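You operate a simulated robot arm through the tools that you are given. There is no shell and no other tool.

The job below is to be done with a simulated robot arm. You get a single attempt, and the scene is never put back.

TASK
Slacken the dolly's three ring bolts so the steel plate lifts for cleaning.
Fine: use the orange socket key and put it back in its pocket.

It is judged by the outcome, as a careful person would: the job done as asked, and still so three seconds after it is handed in. It fails if anything else is knocked over, pushed out of place, dropped, spilled or broken.

THE ROBOT
A 6-joint arm with a three-finger gripper, fixed in place. Base frame: the origin is on the floor under the middle of its stand, x ahead of it, y to its left, z up; the work surface is at about z = 0.93. Readings come in m, rad, newtons and seconds.
It reaches about 1.213 m from its shoulder. Its first joint turns from -2.897 to 2.897 rad. Payload 4.89 kg.
The TCP is the grasp point between the finger pads, 0.03 m short of the fingertips. In the tool frame z runs along the fingers and y along their closing line. The gripper opens to 0.164 m; its body begins 0.125 m behind the TCP.
Orientation is that of the tool frame in the base frame, as a unit quaternion [w, x, y, z]. With the fingers straight down and closing along the base's y, the tool's x points along the base's -x, its y along +y and its z along -z.

THE INTERFACE
- The arm moves only by the tool drive_tool. Its argument "steps" is text: rows parted by semicolons, each of 7 numbers parted by spaces: the finger opening in mm, from 0 to 164, then the shift along the base's x, y, z in mm, then the turn, a rotation vector about the base's x, y, z in rad. In form: jaw x y z ax ay az; .... A call has 1 to 20 rows; each row is the pose to reach, as a shift and turn from the pose commanded when the call began. Each row takes 0.2 s and may step no farther than 0.05 m and 0.15 rad from the row before; otherwise, or with a gripper value out of range, the whole call is refused. A pose out of reach is approached as far as the arm can. The call stops where the force on the tool passes 40 N (or 10 N more than at its start, if that is more) or the arm is blocked; 0.2 s more then pass. Each finger travels about 0.108 m/s and halts on what it meets, pressing with about 23 N; the grip force reading is that of the motor and also rises with nothing between the fingers. The clock runs only during rows and for 0.2 s after the last one: add rows that repeat a pose to give the fingers time. The reply holds the time, the measured pose of the TCP, the force on the tool along the base axes, the opening and the grip force, in the units named above and with some noise, with the torque about the TCP (base axes, N m) and any sound that the robot's microphone picked up.
- Cameras (640 x 400 px; columns grow to the right, rows downward): "scene" is fixed at [0.0478, -0.5012, 1.5754]; the picture's right is [0.68, -0.73, 0.00], its down [-0.42, -0.40, -0.81] and it looks along [0.59, 0.56, -0.58] (base axes); focal length 350 px, centre (320, 200). "wrist" rides on the gripper at [0.076, -0.002, -0.152] in the tool frame; the picture's right is [0.02, 1.00, 0.00], its down [-0.88, 0.02, -0.47] and it looks along [-0.47, 0.01, 0.88] (tool axes); focal length 247 px, centre (320, 200).
- get_image(camera): a new picture of that camera. No time passes.
- lift_body(by): moves the trunk up (or, below 0, down) by that many m; the arm rides with it, the base frame stays. It gives what a move gives, with no picture.
- probe_pixels(camera, pixels): there is no depth. For up to 12 entries [column, row, z] of the newest picture of that camera ("zoom" is the newest enlarged one), the place [x, y] in the base frame at which the ray of that pixel passes the height z, good to about 0.002 m. No time passes.
- zoom(camera, box): a new picture of the part [left, top, right, bottom] of that camera's present view, enlarged. No time passes.
- sign_off(): hands the job in; it is judged then, once.

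Unless the task says otherwise, let go and move clear before handing in.

The tools are called after ">>>" as a command line: name --argument value ..., lists and objects as JSON in quotes. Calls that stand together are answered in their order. drive_tool: Moves the arm, as the interface text tells. Its arguments: {"type":"object","properties":{"steps":{"type":"string"}},"required":["steps"]} The other tools are called the same way: lift_body (by) moves the trunk up or down; get_image (camera) takes a picture; probe_pixels (camera, pixels) gives the place at which the rays of pixels pass given heights; zoom (camera, box) takes an enlarged picture of a part of a camera's view; sign_off () hands the job in.

At the start:

```text
clock: 0.0
ee_pos: [0.6085, -0.1294, 1.2894]
orientation: [0.0, 0.0, 1.0, 0.0]
ft_force: [0.4, 0.0, 0.4]
moment: [0.0, 0.03, -0.04]
gripper_width: 0.1639
grip_force: 0.1
trunk travel left (down, up): [-0.175, 0.215]
```

scene: 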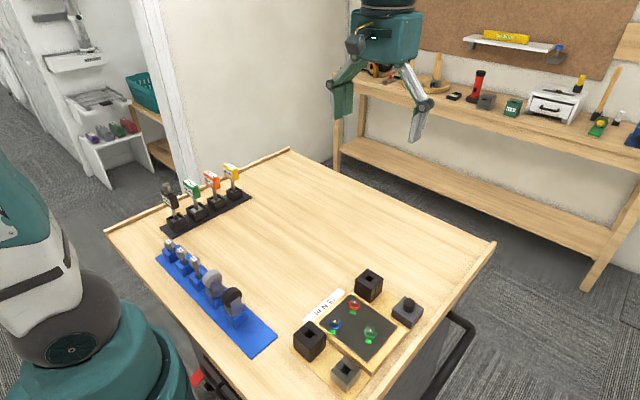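
wrist: 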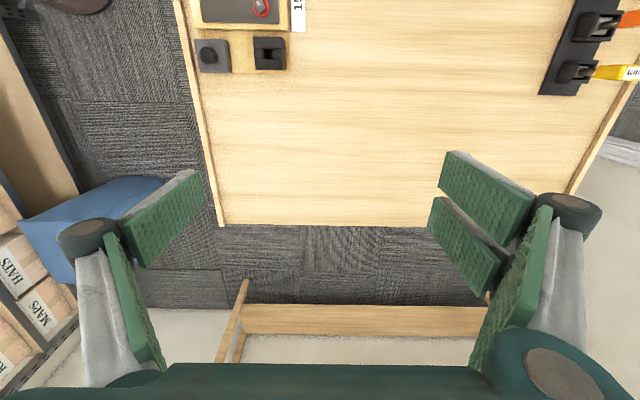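

The scene shows a tool rack with four keys (about pixels (170-235, 170-220)), a blue tray of other tools, and a plate with three ringed bolts near (365, 325). I'll zoom in on these to read details.

>>> zoom --camera "scene" --box '[280, 255, 440, 400]'

>>> zoom --camera "scene" --box '[145, 150, 265, 240]'

>>> zoom --camera "scene" --box '[140, 225, 290, 365]'

```text
2.76 times, centred on (360, 328) of scene
```

zoom: 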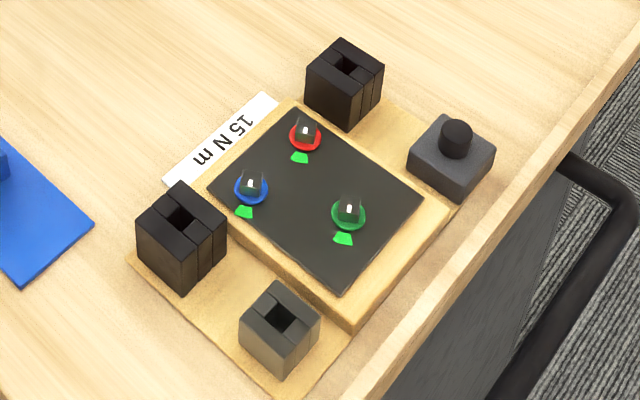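

```text
4.44 times, centred on (205, 195) of scene
```

zoom: 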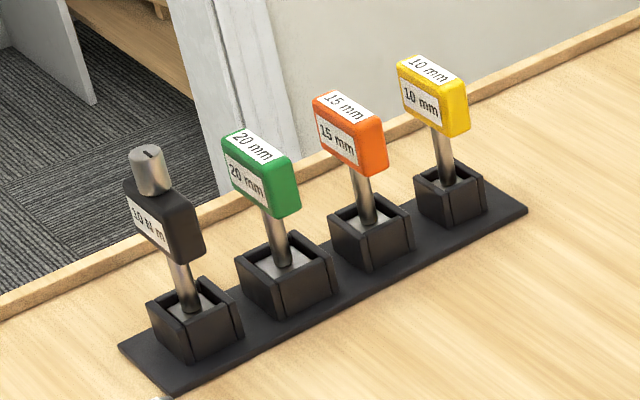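

```text
2.86 times, centred on (215, 295) of scene
```

zoom: 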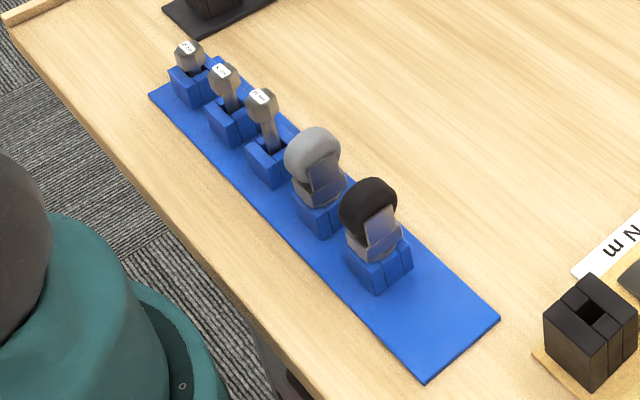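

The plate has three square-headed studs with red, blue and green rings, and the rack's orange key is labelled 15 mm. I'll zoom in closer on the studs and the blocks around the plate.

>>> zoom --camera "scene" --box '[320, 285, 390, 350]'

>>> zoom --camera "scene" --box '[280, 310, 370, 400]'

>>> zoom --camera "scene" --box '[195, 160, 235, 215]'

>>> zoom --camera "wrist" --box '[180, 0, 320, 80]'

```text
6.15 times, centred on (355, 318) of scene
```

zoom: 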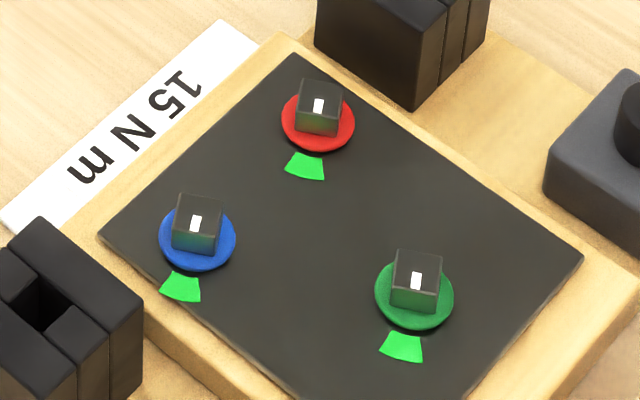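

```text
4.44 times, centred on (325, 355) of scene
```

zoom: 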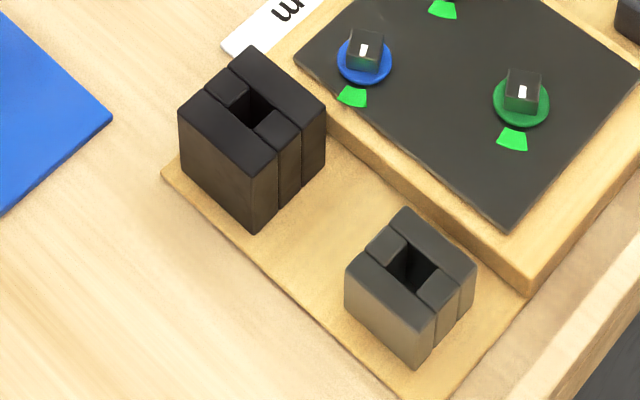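

```text
7.27 times, centred on (215, 188) of scene
```

zoom: 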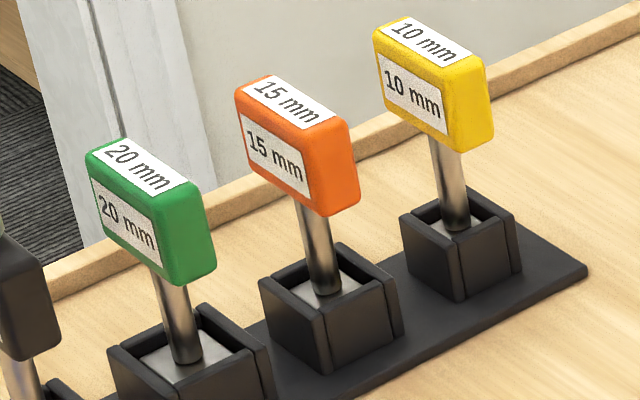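

```text
4.57 times, centred on (250, 40) of wrist
```

zoom: 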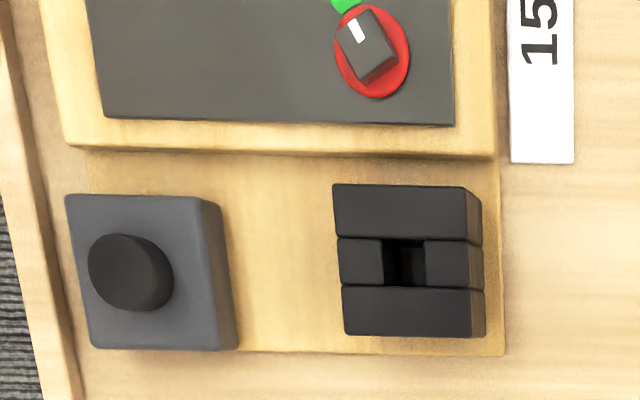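

The studs carry white tick marks and green sectors on the plate; I need coordinates. I'll probe the studs, rack and key in the scene picture.

>>> probe_pixels --camera "scene" --pixels '[[335, 322, 0.98], [355, 303, 0.98], [371, 331, 0.98], [213, 175, 1.08], [234, 167, 1.08], [192, 186, 1.08], [215, 208, 0.94], [109, 230, 0.93], [289, 150, 0.93], [495, 243, 0.93], [345, 373, 0.97], [408, 308, 0.97]]'

>>> zoom --camera "scene" --box '[190, 155, 270, 225]'

```text
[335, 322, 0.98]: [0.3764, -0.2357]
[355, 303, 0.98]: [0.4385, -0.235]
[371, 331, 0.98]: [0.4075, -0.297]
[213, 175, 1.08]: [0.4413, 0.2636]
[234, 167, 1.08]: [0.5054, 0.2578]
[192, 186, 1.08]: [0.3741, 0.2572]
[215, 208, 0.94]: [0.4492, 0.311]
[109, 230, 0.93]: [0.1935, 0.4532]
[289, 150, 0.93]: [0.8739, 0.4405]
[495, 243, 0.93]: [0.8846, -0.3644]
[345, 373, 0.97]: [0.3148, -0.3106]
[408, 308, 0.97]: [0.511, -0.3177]
```

```text
5.71 times, centred on (230, 190) of scene
```

zoom: 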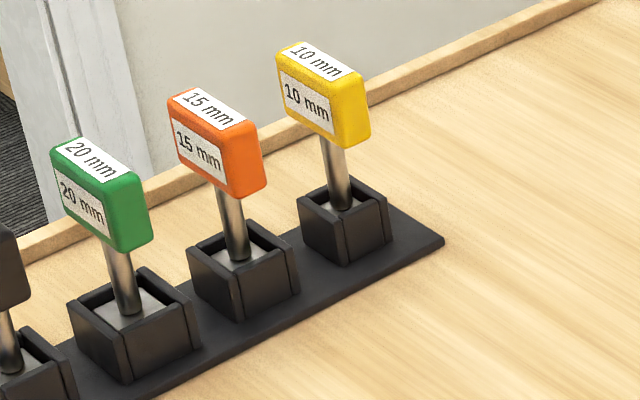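

The rack lies along x at y≈0.28 and the studs are near (0.38,-0.24), (0.44,-0.24), (0.41,-0.30). I'll move over the plate for a top-down wrist view.

>>> drive_tool --steps "164 -25 -25 -25 0 0 0; 164 -50 -50 -50 0 0 0; 164 -75 -75 -75 0 0 0; 164 -100 -100 -100 0 0 0; 164 -120 -125 -120 0 0 0; 164 -120 -125 -120 0 0 0"

>>> get_image --camera "wrist"

```text
clock: 1.4
ee_pos: [0.4862, -0.2562, 1.1686]
orientation: [0.0, 0.0, 1.0, 0.0]
ft_force: [-0.1, 0.2, 0.6]
moment: [-0.01, 0.01, -0.03]
gripper_width: 0.1642
grip_force: 0.0
trunk travel left (down, up): [-0.175, 0.215]
```

```text
taken
```

wrist: 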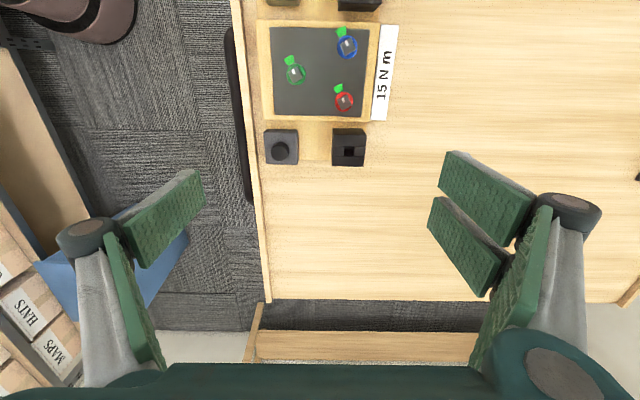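

>>> zoom --camera "wrist" --box '[250, 15, 400, 125]'

```text
3.64 times, centred on (325, 70) of wrist
```

zoom: 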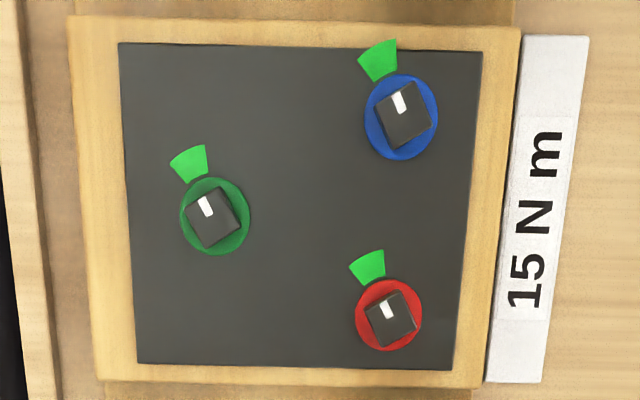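

All three white ticks point into their green sectors, so all bolts appear tight. I'll zoom on each stud for precise centres and square angles.

>>> zoom --camera "wrist" --box '[325, 20, 373, 50]'

>>> zoom --camera "wrist" --box '[320, 75, 368, 105]'

>>> zoom --camera "wrist" --box '[270, 50, 318, 80]'

```text
13.33 times, centred on (349, 35) of wrist
```

zoom: 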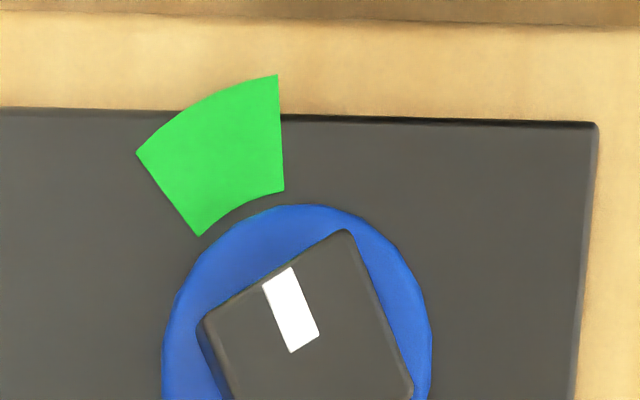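

```text
13.33 times, centred on (344, 90) of wrist
```

zoom: 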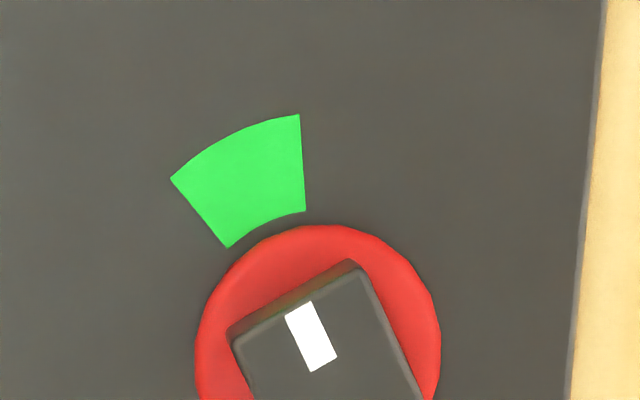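

```text
13.33 times, centred on (294, 65) of wrist
```

zoom: 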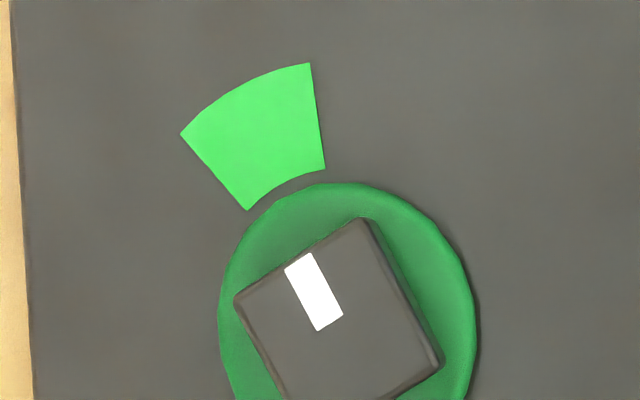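

I need full stud tops and heights; I'll zoom a region that holds the whole studs, then triangulate with the scene camera.

>>> zoom --camera "wrist" --box '[268, 22, 388, 120]'

>>> zoom --camera "scene" --box '[325, 295, 385, 345]'

```text
4.08 times, centred on (328, 71) of wrist
```

zoom: 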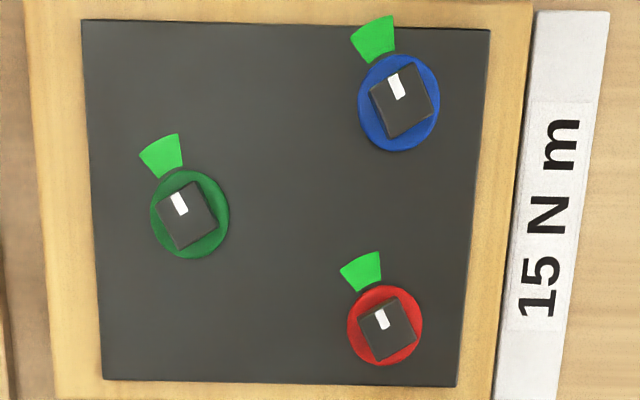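

```text
8.00 times, centred on (355, 320) of scene
```

zoom: 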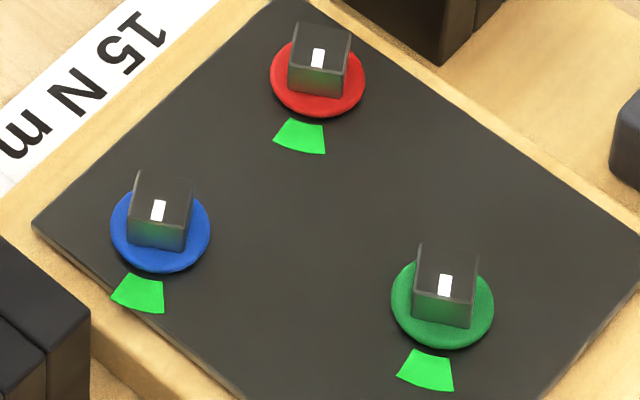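

>>> probe_pixels --camera "zoom" --pixels '[[321, 47, 0.96], [321, 47, 0.98], [321, 47, 1.0], [161, 196, 0.96], [161, 196, 0.98], [161, 196, 1.0], [447, 271, 0.96], [447, 271, 0.98], [447, 271, 1.0]]'

>>> probe_pixels --camera "wrist" --pixels '[[344.7, 103.1, 0.96], [344.7, 103.1, 0.98], [344.7, 103.1, 1.0], [348.1, 46.5, 0.96], [348.1, 46.5, 0.98], [348.1, 46.5, 1.0], [295.6, 74.4, 0.96], [295.6, 74.4, 0.98], [295.6, 74.4, 1.0]]'

```text
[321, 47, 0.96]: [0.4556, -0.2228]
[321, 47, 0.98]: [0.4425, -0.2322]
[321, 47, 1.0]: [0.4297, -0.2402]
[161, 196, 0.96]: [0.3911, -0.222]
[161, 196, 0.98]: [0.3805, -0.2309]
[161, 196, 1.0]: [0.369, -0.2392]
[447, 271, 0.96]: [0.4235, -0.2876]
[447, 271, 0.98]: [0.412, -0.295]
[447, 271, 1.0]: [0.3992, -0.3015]
```

```text
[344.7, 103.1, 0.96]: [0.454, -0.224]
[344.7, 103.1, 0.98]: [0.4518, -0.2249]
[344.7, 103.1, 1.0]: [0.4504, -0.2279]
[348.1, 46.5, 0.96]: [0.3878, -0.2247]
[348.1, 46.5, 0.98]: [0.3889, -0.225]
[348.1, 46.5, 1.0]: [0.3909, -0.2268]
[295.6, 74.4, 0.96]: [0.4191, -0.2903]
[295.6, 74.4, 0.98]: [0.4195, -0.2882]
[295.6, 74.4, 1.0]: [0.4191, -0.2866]
```

Triangulation puts the stud tops at z≈0.964: red (0.453,-0.224), blue (0.388,-0.2245), green (0.419,-0.2895). Next I move over the rack for a top-down view of the orange key.

>>> drive_tool --steps "164 10 0 45 0 0 0; 164 20 20 80 0 0 0; 164 40 65 80 0 0 0; 164 40 110 80 0 0 0; 164 40 155 80 0 0 0; 164 40 200 80 0 0 0; 164 40 245 80 0 0 0; 164 40 290 80 0 0 0; 164 40 335 80 0 0 0; 164 40 380 80 0 0 0; 164 40 425 80 0 0 0; 164 40 470 80 0 0 0; 164 40 515 80 0 0 0; 164 40 546 80 0 0 0; 164 40 546 80 0 0 0"

>>> get_image --camera "wrist"

>>> zoom --camera "wrist" --box '[250, 0, 410, 100]'

>>> zoom --camera "scene" --box '[145, 150, 265, 240]'

```text
clock: 4.6
ee_pos: [0.5267, 0.2916, 1.2511]
orientation: [-0.001, 0.001, 1.0, 0.001]
ft_force: [-0.5, 0.4, 0.3]
moment: [-0.09, 0.08, 0.02]
gripper_width: 0.164
grip_force: 0.1
trunk travel left (down, up): [-0.175, 0.215]
```

```text
taken
```

wrist: 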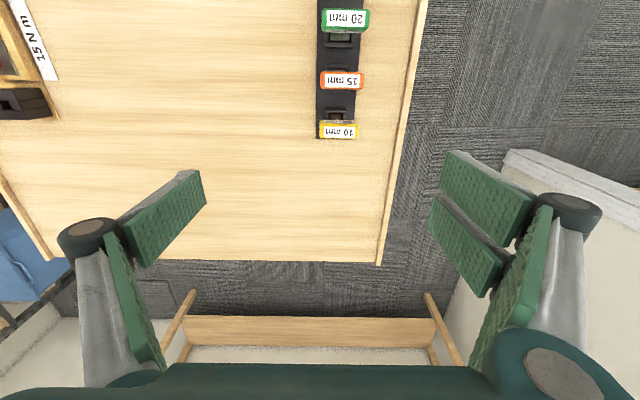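

```text
4.00 times, centred on (330, 50) of wrist
```

zoom: 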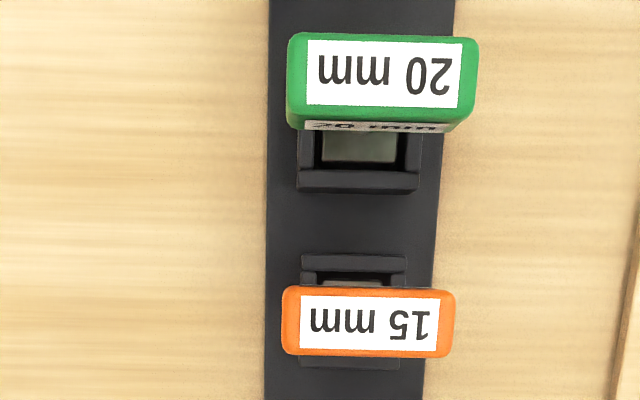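

```text
4.44 times, centred on (205, 195) of scene
```

zoom: 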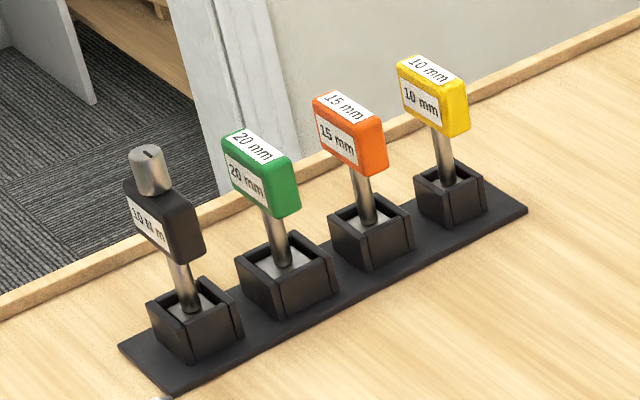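

The orange key's head has its long side along y (wrist pixel ≈(342,80)), with about 65 mm pitch to its neighbours. I'll triangulate its top and stem.

>>> probe_pixels --camera "wrist" --pixels '[[342, 80.5, 1.04], [342, 80.5, 1.06], [342, 80.5, 1.08], [320.8, 80.5, 1.06], [363.5, 80.5, 1.06], [342, 73, 1.06], [342, 88.5, 1.06], [344, 20, 1.06], [338, 130, 1.06]]'

>>> probe_pixels --camera "scene" --pixels '[[210.8, 174, 1.04], [210.8, 174, 1.06], [210.8, 174, 1.08], [190.5, 183.5, 1.06], [232, 165.5, 1.06]]'

>>> zoom --camera "scene" --box '[195, 160, 245, 215]'

>>> zoom --camera "wrist" --box '[310, 60, 380, 145]'

>>> get_image --camera "scene"

```text
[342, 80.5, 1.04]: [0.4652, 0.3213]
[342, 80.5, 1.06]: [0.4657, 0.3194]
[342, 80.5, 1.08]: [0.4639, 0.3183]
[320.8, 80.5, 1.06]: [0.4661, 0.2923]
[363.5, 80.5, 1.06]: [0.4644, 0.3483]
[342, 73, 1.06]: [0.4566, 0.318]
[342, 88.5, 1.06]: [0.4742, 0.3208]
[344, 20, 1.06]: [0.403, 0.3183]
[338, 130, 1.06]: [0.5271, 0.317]
```

```text
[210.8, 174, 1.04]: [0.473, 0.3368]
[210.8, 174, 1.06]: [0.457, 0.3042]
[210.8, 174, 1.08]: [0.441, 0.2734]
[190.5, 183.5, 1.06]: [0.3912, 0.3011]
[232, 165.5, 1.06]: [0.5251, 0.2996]
```

```text
7.27 times, centred on (220, 188) of scene
```

zoom: 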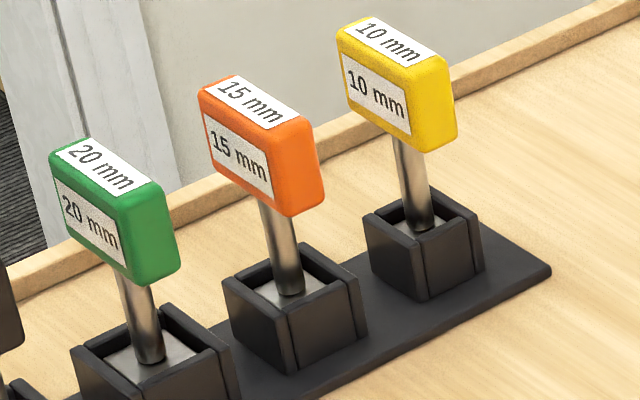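

```text
4.71 times, centred on (345, 102) of wrist
```

zoom: 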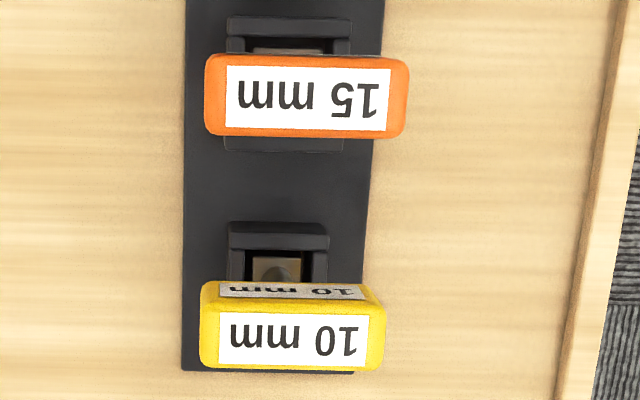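

```text
taken
```

scene: 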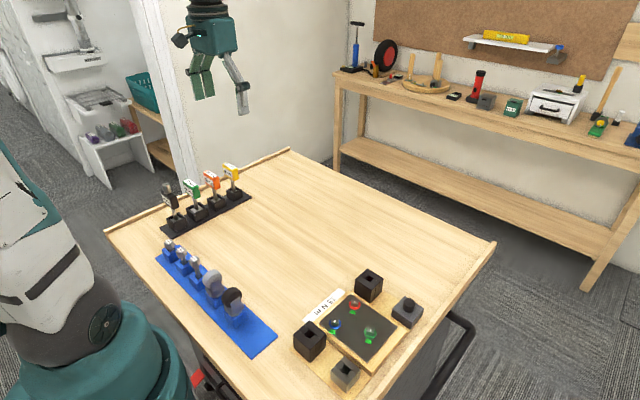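

Orange head top centre is about (0.465, 0.319, 1.050), with neighbours ±62 mm in x. I'll zoom on the gripper to judge finger thickness for fitting between keys.

>>> zoom --camera "scene" --box '[155, 0, 285, 130]'

>>> zoom --camera "wrist" --box '[400, 130, 640, 400]'

>>> zoom --camera "wrist" --box '[40, 150, 280, 400]'

```text
3.08 times, centred on (220, 65) of scene
```

zoom: 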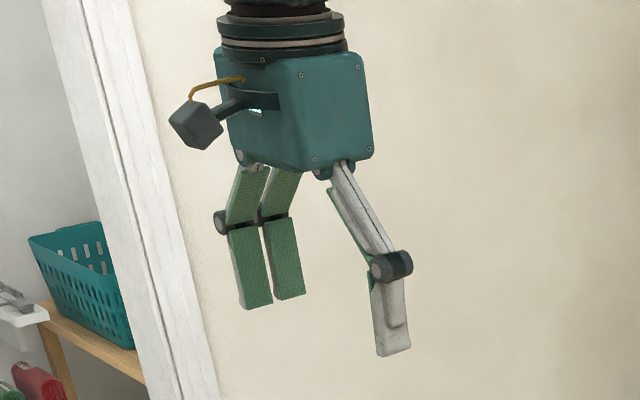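

```text
1.48 times, centred on (520, 265) of wrist
```

zoom: 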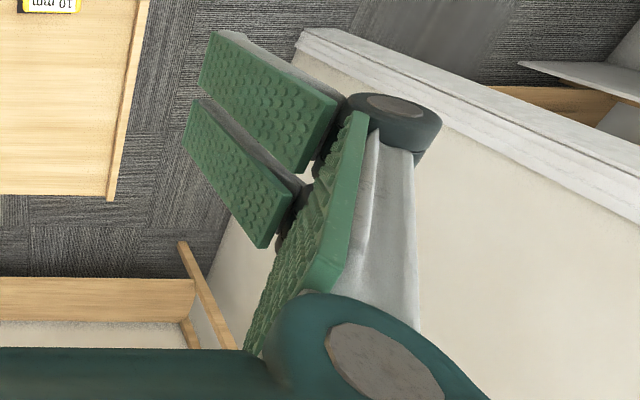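

```text
1.60 times, centred on (160, 275) of wrist
```

zoom: 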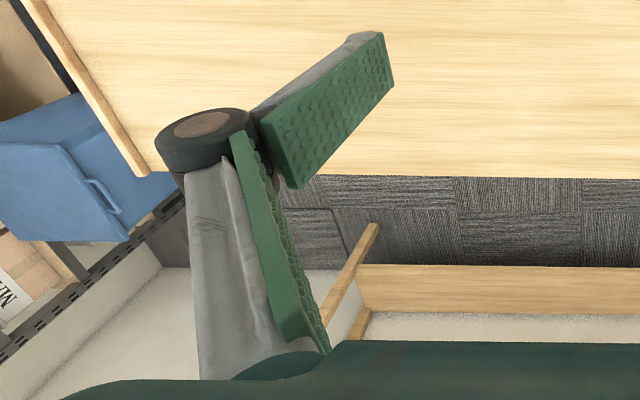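

The fingers (pair on tool +y, single on −y) should take the orange head across its ~20 mm thickness (closing along x), so I rotate the gripper −90° about z above the key and narrow the jaw to 60 mm.

>>> drive_tool --steps "150 -6 3 0 0 0 -0.14; 130 -12 6 0 0 0 -0.28; 110 -18 9 0 0 0 -0.42; 90 -24 12 0 0 0 -0.56; 80 -30 15 0 0 0 -0.70; 70 -36 18 0 0 0 -0.84; 60 -42 21 0 0 0 -0.98; 60 -48 24 0 0 0 -1.12; 60 -54 26 0 0 0 -1.26; 60 -60 27 0 0 0 -1.40; 60 -63 27 0 0 0 -1.5; 60 -63 27 0 0 0 -1.5708; 60 -63 27 0 0 0 -1.5708; 60 -63 27 0 0 0 -1.5708"

>>> get_image --camera "wrist"

>>> get_image --camera "scene"

```text
clock: 7.6
ee_pos: [0.4654, 0.3185, 1.2512]
orientation: [0.0, 0.707, 0.707, 0.0]
ft_force: [0.0, -0.8, 0.1]
moment: [0.01, 0.01, 0.02]
gripper_width: 0.0599
grip_force: 0.2
trunk travel left (down, up): [-0.175, 0.215]
```

```text
taken
```

wrist: 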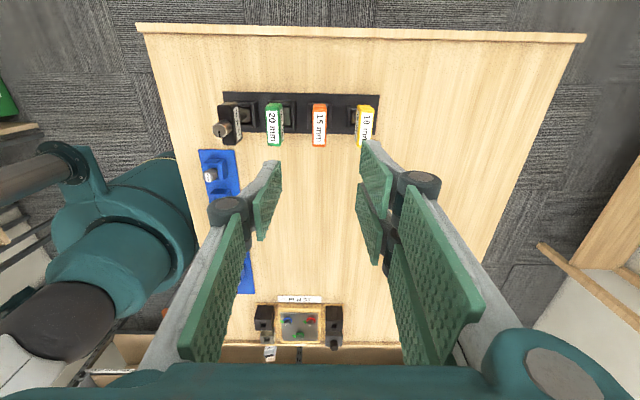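

```text
taken
```

scene: 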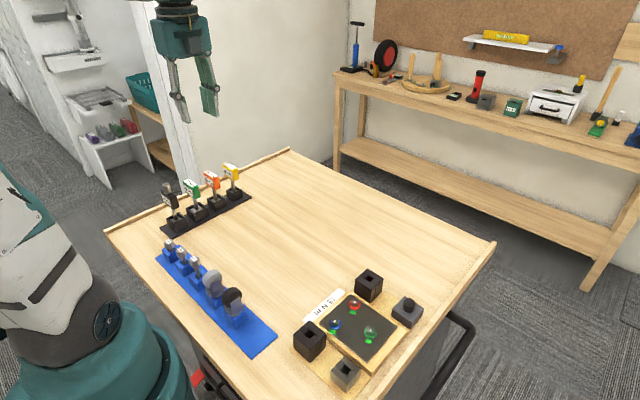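

The gripper is rotated with the orange head near pixel (319,122), in line between the fingers. I'll zoom to verify the alignment.

>>> zoom --camera "wrist" --box '[250, 85, 390, 175]'

>>> probe_pixels --camera "wrist" --pixels '[[319.5, 120, 1.05], [319.5, 105, 1.05], [319.5, 135, 1.05], [310, 120, 1.05], [329, 120, 1.05]]'

```text
4.44 times, centred on (320, 130) of wrist
```

zoom: 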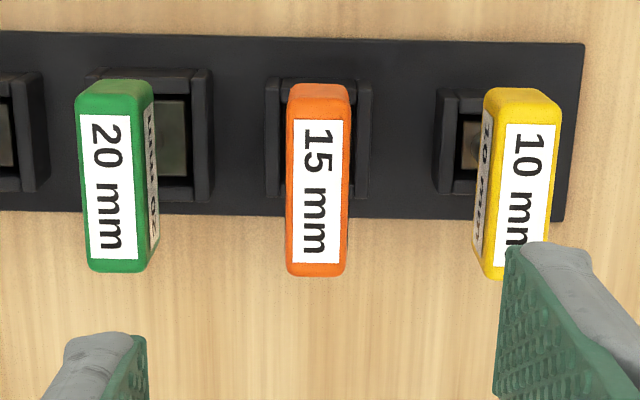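

```text
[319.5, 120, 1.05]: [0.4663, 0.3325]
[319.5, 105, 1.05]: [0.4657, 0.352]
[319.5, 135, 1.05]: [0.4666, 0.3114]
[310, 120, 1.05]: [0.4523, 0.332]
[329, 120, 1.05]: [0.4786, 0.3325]
```

The top label centre gives key centre ≈(0.466, 0.320). I'll set the jaw to 46 mm and go down to just above the key tops for a check.

>>> drive_tool --steps "54 0.5 1.5 -30 0 0 0; 46 0.5 1.5 -60 0 0 0; 46 0.5 1.5 -100 0 0 0; 46 0.5 1.5 -140 0 0 0; 46 0.5 1.5 -150 0 0 0; 46 0.5 1.5 -150 0 0 0"

>>> get_image --camera "wrist"

>>> zoom --camera "scene" --box '[140, 90, 280, 230]'

```text
clock: 9.0
ee_pos: [0.467, 0.3215, 1.0995]
orientation: [0.0, 0.707, 0.707, 0.0]
ft_force: [0.2, 0.7, 0.4]
moment: [-0.01, 0.09, 0.03]
gripper_width: 0.046
grip_force: 0.1
trunk travel left (down, up): [-0.175, 0.215]
```

```text
taken
```

wrist: 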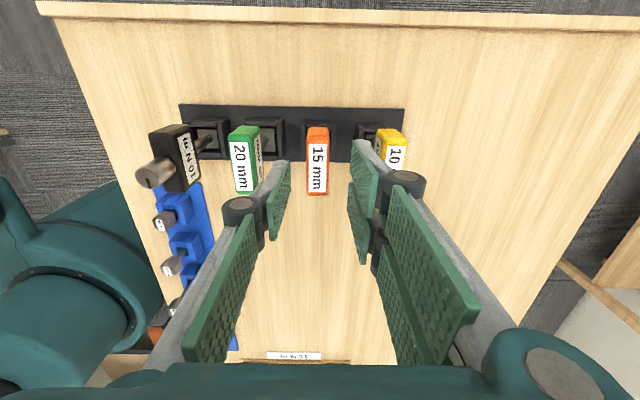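

```text
2.86 times, centred on (210, 160) of scene
```

zoom: 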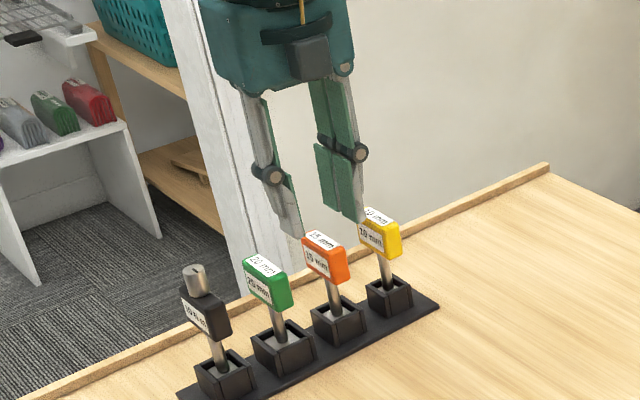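

The label centre at pixel (318,167) sits on the TCP's vertical, and both fingers have clearance to neighbours. Descending around the orange head to z≈1.030.

>>> drive_tool --steps "46 -1 0 -15 0 0 0; 46 -1 0 -30 0 0 0; 46 -1 0 -45 0 0 0; 46 -1 0 -60 0 0 0; 46 -1 0 -70 0 0 0; 46 -1 0 -70 0 0 0"

>>> get_image --camera "wrist"

>>> zoom --camera "scene" --box '[150, 120, 270, 230]'

```text
clock: 10.4
ee_pos: [0.466, 0.3206, 1.0289]
orientation: [0.001, 0.708, 0.706, 0.0]
ft_force: [0.0, -0.7, -0.6]
moment: [0.01, -0.01, 0.01]
gripper_width: 0.0459
grip_force: 0.0
trunk travel left (down, up): [-0.175, 0.215]
```

```text
taken
```

wrist: 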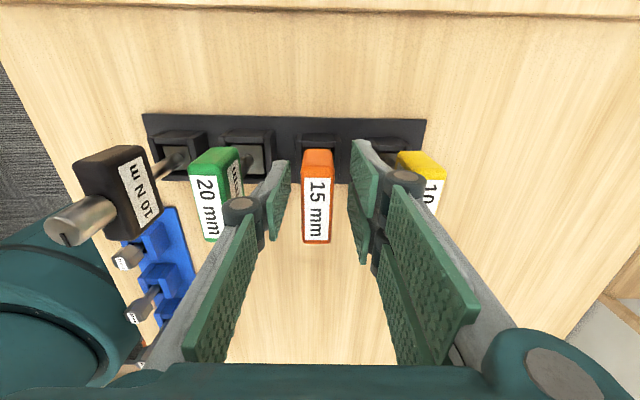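

```text
3.64 times, centred on (210, 175) of scene
```

zoom: 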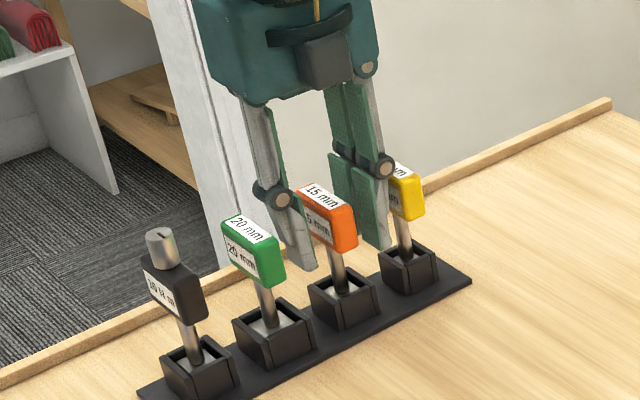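

The orange head sits centred between the pads at pixel (318,195). Closing the fingers on it.

>>> drive_tool --steps "30 0 0 0 0 0 0; 10 0 0 0 0 0 0; 5 0 0 0 0 0 0; 5 0 0 0 0 0 0; 5 0 0 0 0 0 0"

>>> get_image --camera "wrist"

>>> zoom --camera "scene" --box '[150, 120, 270, 230]'

```text
clock: 11.6
ee_pos: [0.4658, 0.3203, 1.0295]
orientation: [0.001, 0.707, 0.707, 0.0]
ft_force: [-0.3, 0.4, 0.7]
moment: [0.0, 0.0, -0.01]
gripper_width: 0.0191
grip_force: 23.4
trunk travel left (down, up): [-0.175, 0.215]
```

```text
taken
```

wrist: 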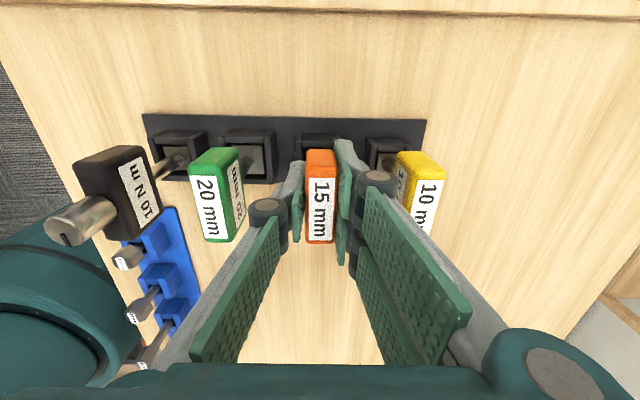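

```text
3.64 times, centred on (210, 175) of scene
```

zoom: 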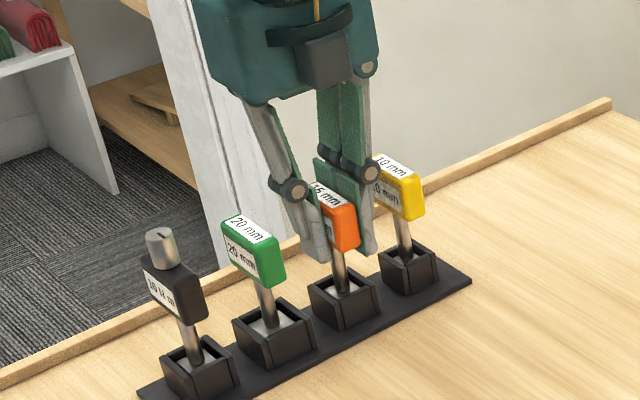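

The grip is firm (19.1 mm, 23 N). Lifting the key straight up out of its pocket.

>>> drive_tool --steps "5 0 0 10 0 0 0; 5 0 0 20 0 0 0; 5 0 0 40 0 0 0; 5 0 0 65 0 0 0; 5 0 0 90 0 0 0; 5 0 0 120 0 0 0; 5 0 0 150 0 0 0; 5 0 0 175 0 0 0; 5 0 0 175 0 0 0"

>>> get_image --camera "wrist"

>>> zoom --camera "scene" --box '[130, 60, 290, 230]'

```text
clock: 13.6
ee_pos: [0.4668, 0.3198, 1.2042]
orientation: [0.001, 0.707, 0.707, 0.0]
ft_force: [0.3, -0.8, -2.0]
moment: [0.02, -0.02, 0.0]
gripper_width: 0.019
grip_force: 22.7
trunk travel left (down, up): [-0.175, 0.215]
```

```text
taken
```

wrist: 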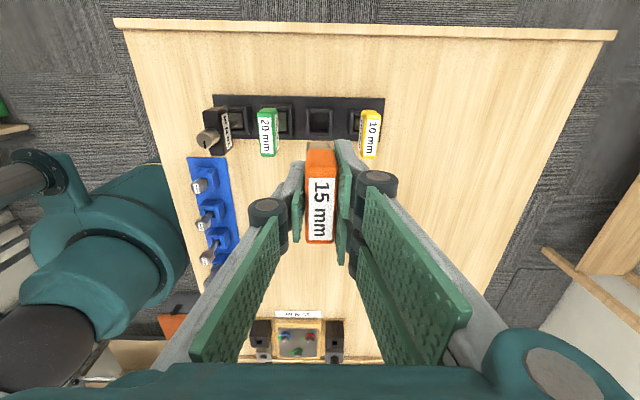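

```text
2.35 times, centred on (210, 145) of scene
```

zoom: 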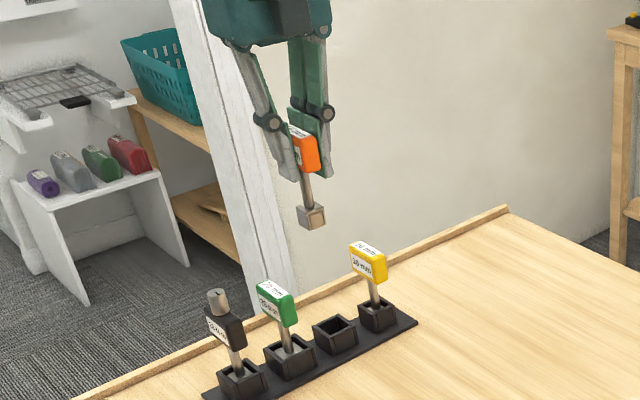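

The key is free, with a square socket at its lower end (scene ≈(206,177)). I'll zoom to measure where the socket bottom is relative to the TCP.

>>> zoom --camera "scene" --box '[180, 105, 240, 165]'

>>> zoom --camera "scene" --box '[185, 185, 240, 235]'

```text
6.67 times, centred on (210, 135) of scene
```

zoom: 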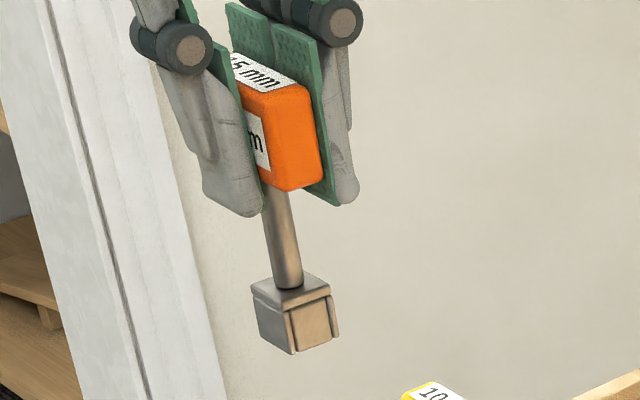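

```text
8.00 times, centred on (212, 210) of scene
```

zoom: 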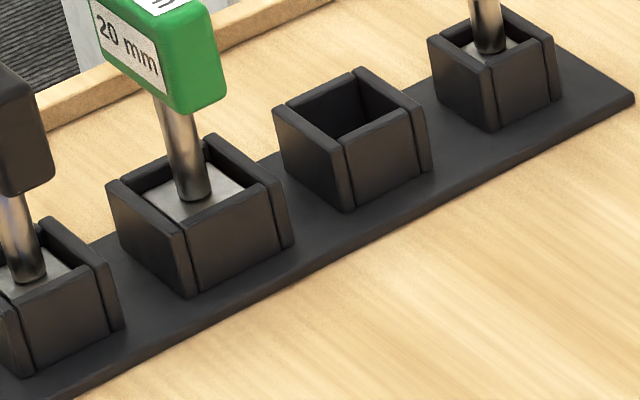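

>>> probe_pixels --camera "scene" --pixels '[[205.2, 148.5, 1.1], [205.2, 148.5, 1.12], [205.2, 148.5, 1.14], [205.7, 157.9, 1.08], [205.7, 157.9, 1.1], [205.7, 157.9, 1.12], [216, 201, 0.96], [216, 201, 0.97]]'

```text
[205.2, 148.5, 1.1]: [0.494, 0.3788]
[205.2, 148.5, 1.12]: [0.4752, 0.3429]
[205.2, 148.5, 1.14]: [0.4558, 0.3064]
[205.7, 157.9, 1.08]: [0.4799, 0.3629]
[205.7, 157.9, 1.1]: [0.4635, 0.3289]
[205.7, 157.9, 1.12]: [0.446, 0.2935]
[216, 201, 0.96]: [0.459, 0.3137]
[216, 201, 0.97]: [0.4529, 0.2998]
```

Socket bottom is ~93 mm below the TCP and the stud tops are at z≈0.964. I carry the key over the table to above the red stud, turning it +30° to match the stud squares.

>>> drive_tool --steps "5 0 -30 0 0 0 0; 5 -1 -75 0 0 0 0; 5 -2 -120 0 0 0 0.05; 5 -4 -165 0 0 0 0.1; 5 -5 -210 0 0 0 0.15; 5 -6 -255 0 0 0 0.2; 5 -8 -300 0 0 0 0.25; 5 -9 -345 0 0 0 0.3; 5 -10 -390 0 0 0 0.35; 5 -11 -435 0 0 0 0.4; 5 -12 -480 0 0 0 0.45; 5 -13 -520 0 0 0 0.5; 5 -13 -544 -20 0 0 0.5236; 5 -13 -544 -50 0 0 0.5236; 5 -13 -544 -80 0 0 0.5236; 5 -13 -544 -100 0 0 0.5236; 5 -13 -544 -110 0 0 0.5236; 5 -13 -544 -110 0 0 0.5236"

>>> get_image --camera "wrist"

>>> get_image --camera "scene"

>>> zoom --camera "scene" --box '[315, 260, 395, 340]'

```text
clock: 17.4
ee_pos: [0.4524, -0.2246, 1.0944]
orientation: [0.0, 0.5, 0.866, 0.0]
ft_force: [0.7, 0.0, -1.9]
moment: [-0.01, 0.02, 0.02]
gripper_width: 0.0191
grip_force: 23.2
trunk travel left (down, up): [-0.175, 0.215]
```

```text
taken
```

wrist: 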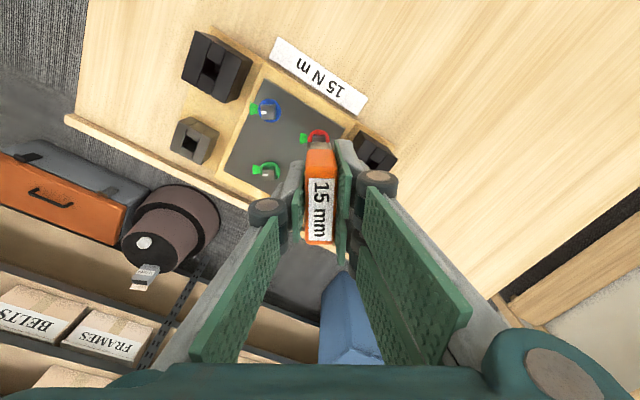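

```text
taken
```

scene: 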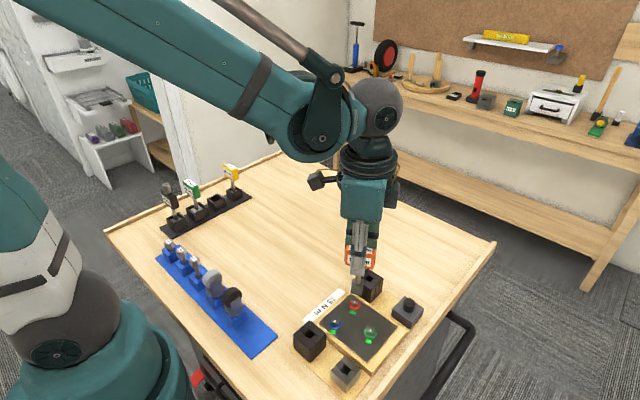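

```text
5.00 times, centred on (355, 300) of scene
```

zoom: 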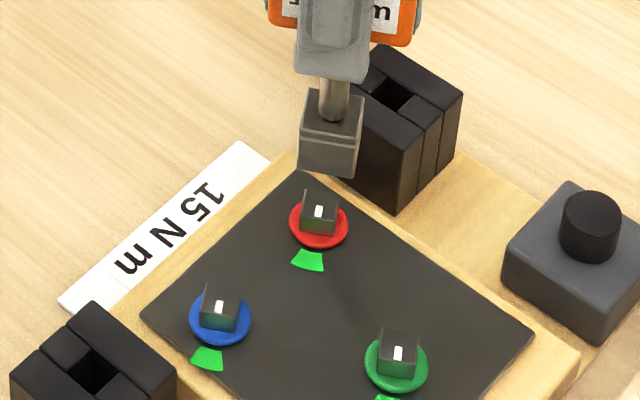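

The socket is parallel to the red stud's square. Using both cameras' horizontal axes I can resolve the offset; zooming the wrist camera on the red ring behind the key.

>>> zoom --camera "wrist" --box '[270, 110, 370, 180]'

>>> zoom --camera "scene" --box '[335, 270, 375, 315]'

```text
5.71 times, centred on (320, 145) of wrist
```

zoom: 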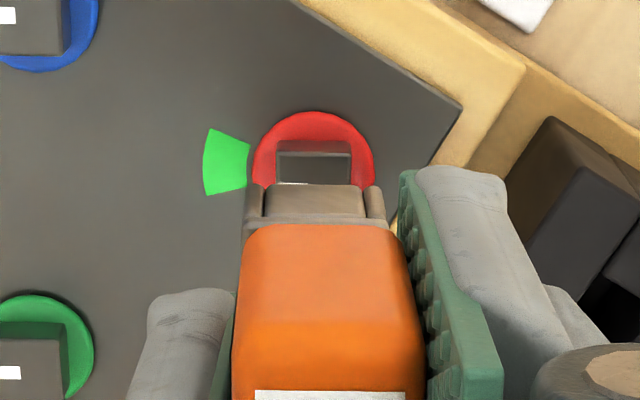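

```text
8.89 times, centred on (355, 292) of scene
```

zoom: 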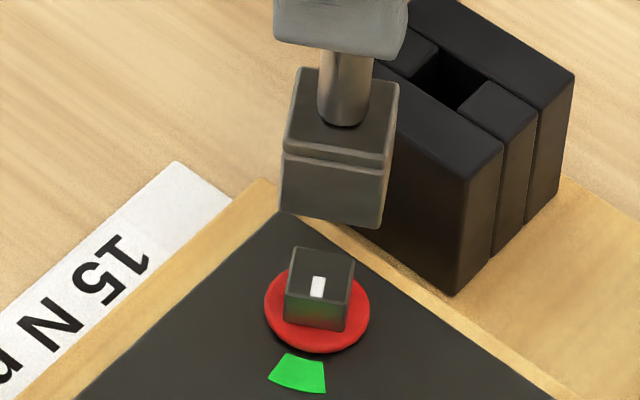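

Wrist view: stud and socket columns agree within ~0.3 mm; scene view: socket is ~1.5 mm to the right of the stud. Zooming tightly to compare edge angles.

>>> zoom --camera "scene" --box '[346, 292, 366, 310]'

>>> zoom --camera "scene" --box '[344, 274, 370, 298]'

>>> zoom --camera "wrist" --box '[300, 125, 340, 155]'

```text
16.00 times, centred on (356, 301) of scene
```

zoom: 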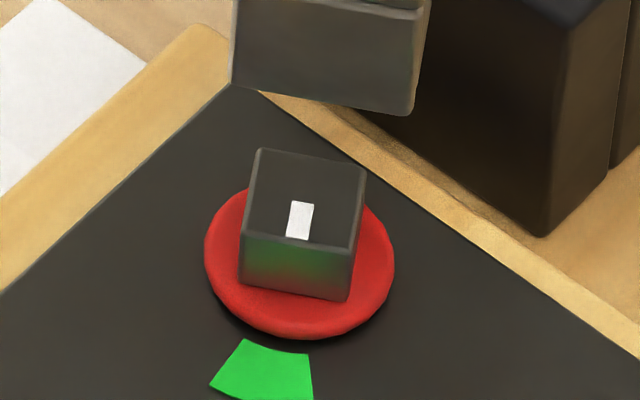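

```text
16.00 times, centred on (357, 286) of scene
```

zoom: 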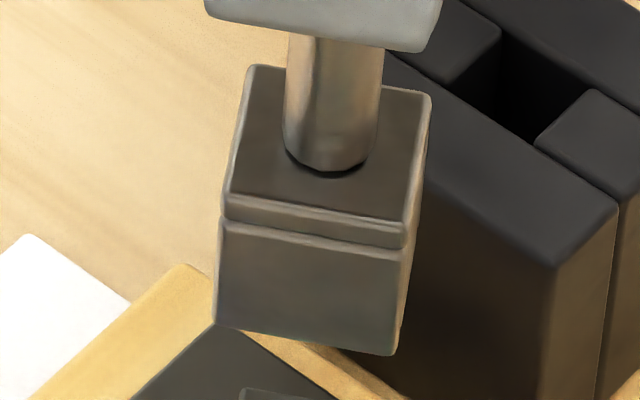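

```text
13.33 times, centred on (320, 140) of wrist
```

zoom: 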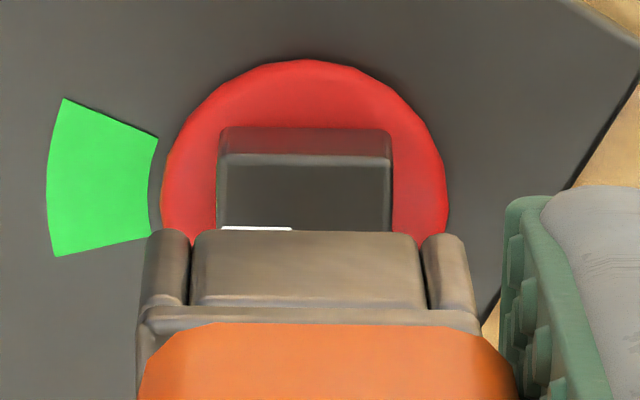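

Edges are parallel within ~1.5°. The socket must shift about (−1.05, +1.6) mm and lies ~32 mm above the stud top; I'll correct and lower 24 mm, then recheck.

>>> drive_tool --steps "5 -1 1.6 -10 0 0 0.01; 5 -1 1.6 -20 0 0 0.01; 5 -1 1.6 -24 0 0 0.01; 5 -1 1.6 -24 0 0 0.01"

>>> zoom --camera "scene" --box '[341, 280, 371, 310]'

>>> zoom --camera "wrist" --box '[300, 130, 340, 160]'

```text
clock: 18.4
ee_pos: [0.4512, -0.2211, 1.07]
orientation: [-0.001, 0.496, 0.868, 0.0]
ft_force: [0.0, 1.2, -2.5]
moment: [0.01, 0.01, -0.01]
gripper_width: 0.0192
grip_force: 23.0
trunk travel left (down, up): [-0.175, 0.215]
```

```text
13.33 times, centred on (356, 295) of scene
```

zoom: 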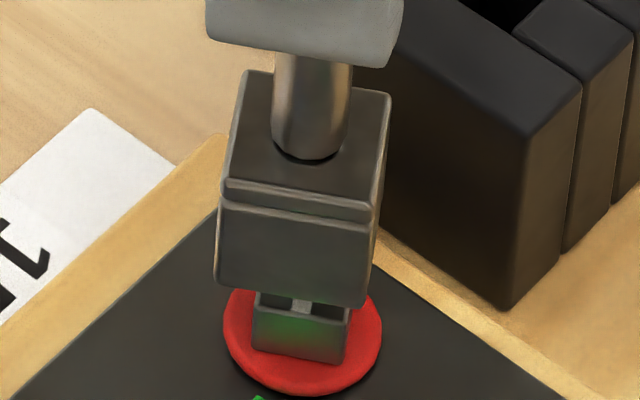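

```text
13.33 times, centred on (320, 145) of wrist
```

zoom: 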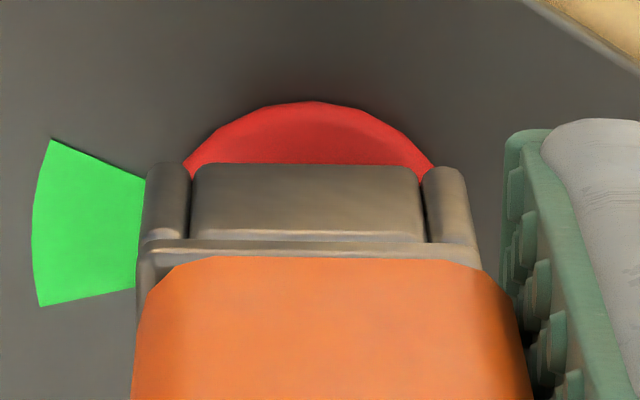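

Now the scene view suggests the socket is ~1.5 mm left of the stud, while earlier it seemed right, so I'll hold to settle and measure again at higher zoom.

>>> drive_tool --steps "5 0 0 0 0 0 0; 5 0 0 0 0 0 0; 5 0 0 0 0 0 0"

>>> zoom --camera "scene" --box '[344, 287, 366, 309]'

>>> zoom --camera "wrist" --box '[300, 130, 340, 160]'

```text
clock: 19.2
ee_pos: [0.4507, -0.2225, 1.0721]
orientation: [-0.001, 0.496, 0.868, 0.0]
ft_force: [-1.3, 0.1, -2.8]
moment: [-0.01, -0.04, -0.01]
gripper_width: 0.0191
grip_force: 22.5
trunk travel left (down, up): [-0.175, 0.215]
```

```text
16.00 times, centred on (355, 298) of scene
```

zoom: 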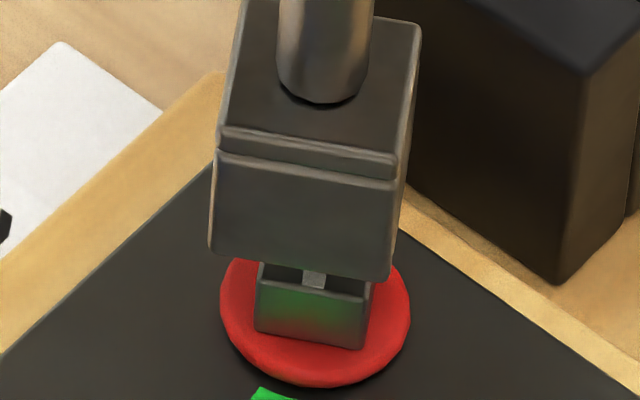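

```text
13.33 times, centred on (320, 145) of wrist
```

zoom: 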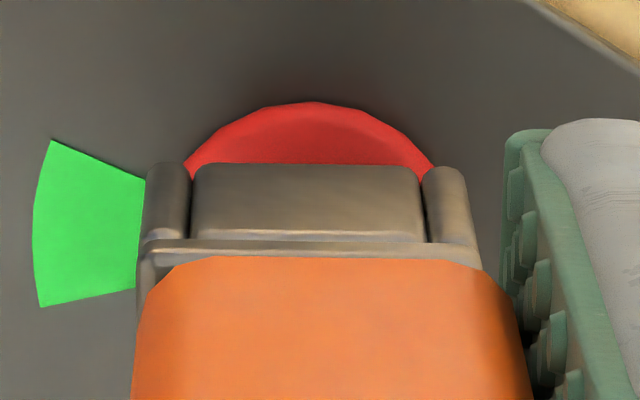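

The pose reading is just noisy; the settled image shows the socket ~1.9 mm left along the scene axis, so I'll undo the correction, hold, and re-measure.

>>> drive_tool --steps "5 1.1 -1.5 0 0 0 0; 5 1.1 -1.5 0 0 0 0; 5 1.1 -1.5 0 0 0 0; 5 1.1 -1.5 0 0 0 0"

>>> zoom --camera "scene" --box '[344, 287, 366, 309]'

>>> zoom --camera "wrist" --box '[300, 130, 340, 160]'

```text
clock: 20.2
ee_pos: [0.4527, -0.2238, 1.0715]
orientation: [0.001, 0.497, 0.868, 0.0]
ft_force: [0.2, -0.1, -2.3]
moment: [-0.03, 0.01, 0.0]
gripper_width: 0.019
grip_force: 23.0
trunk travel left (down, up): [-0.175, 0.215]
```

```text
16.00 times, centred on (355, 298) of scene
```

zoom: 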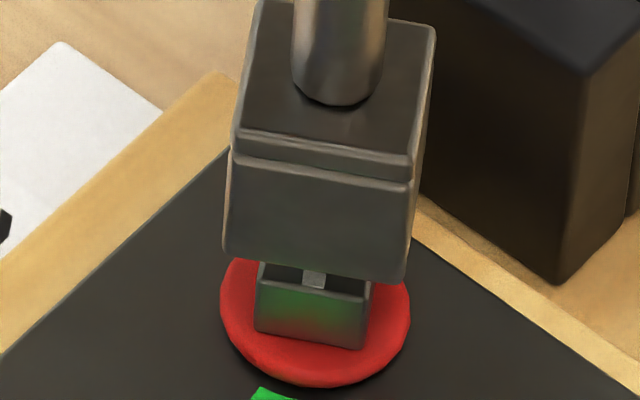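

```text
13.33 times, centred on (320, 145) of wrist
```

zoom: 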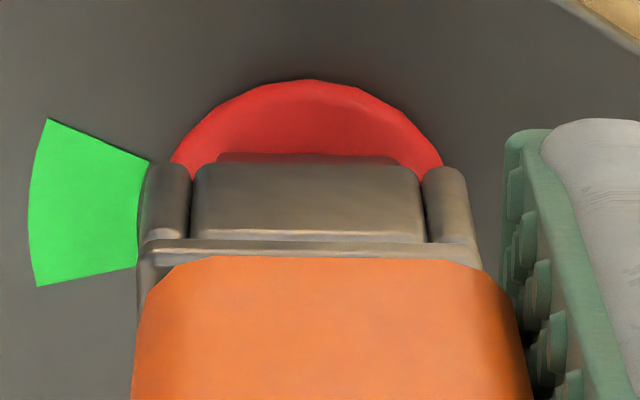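

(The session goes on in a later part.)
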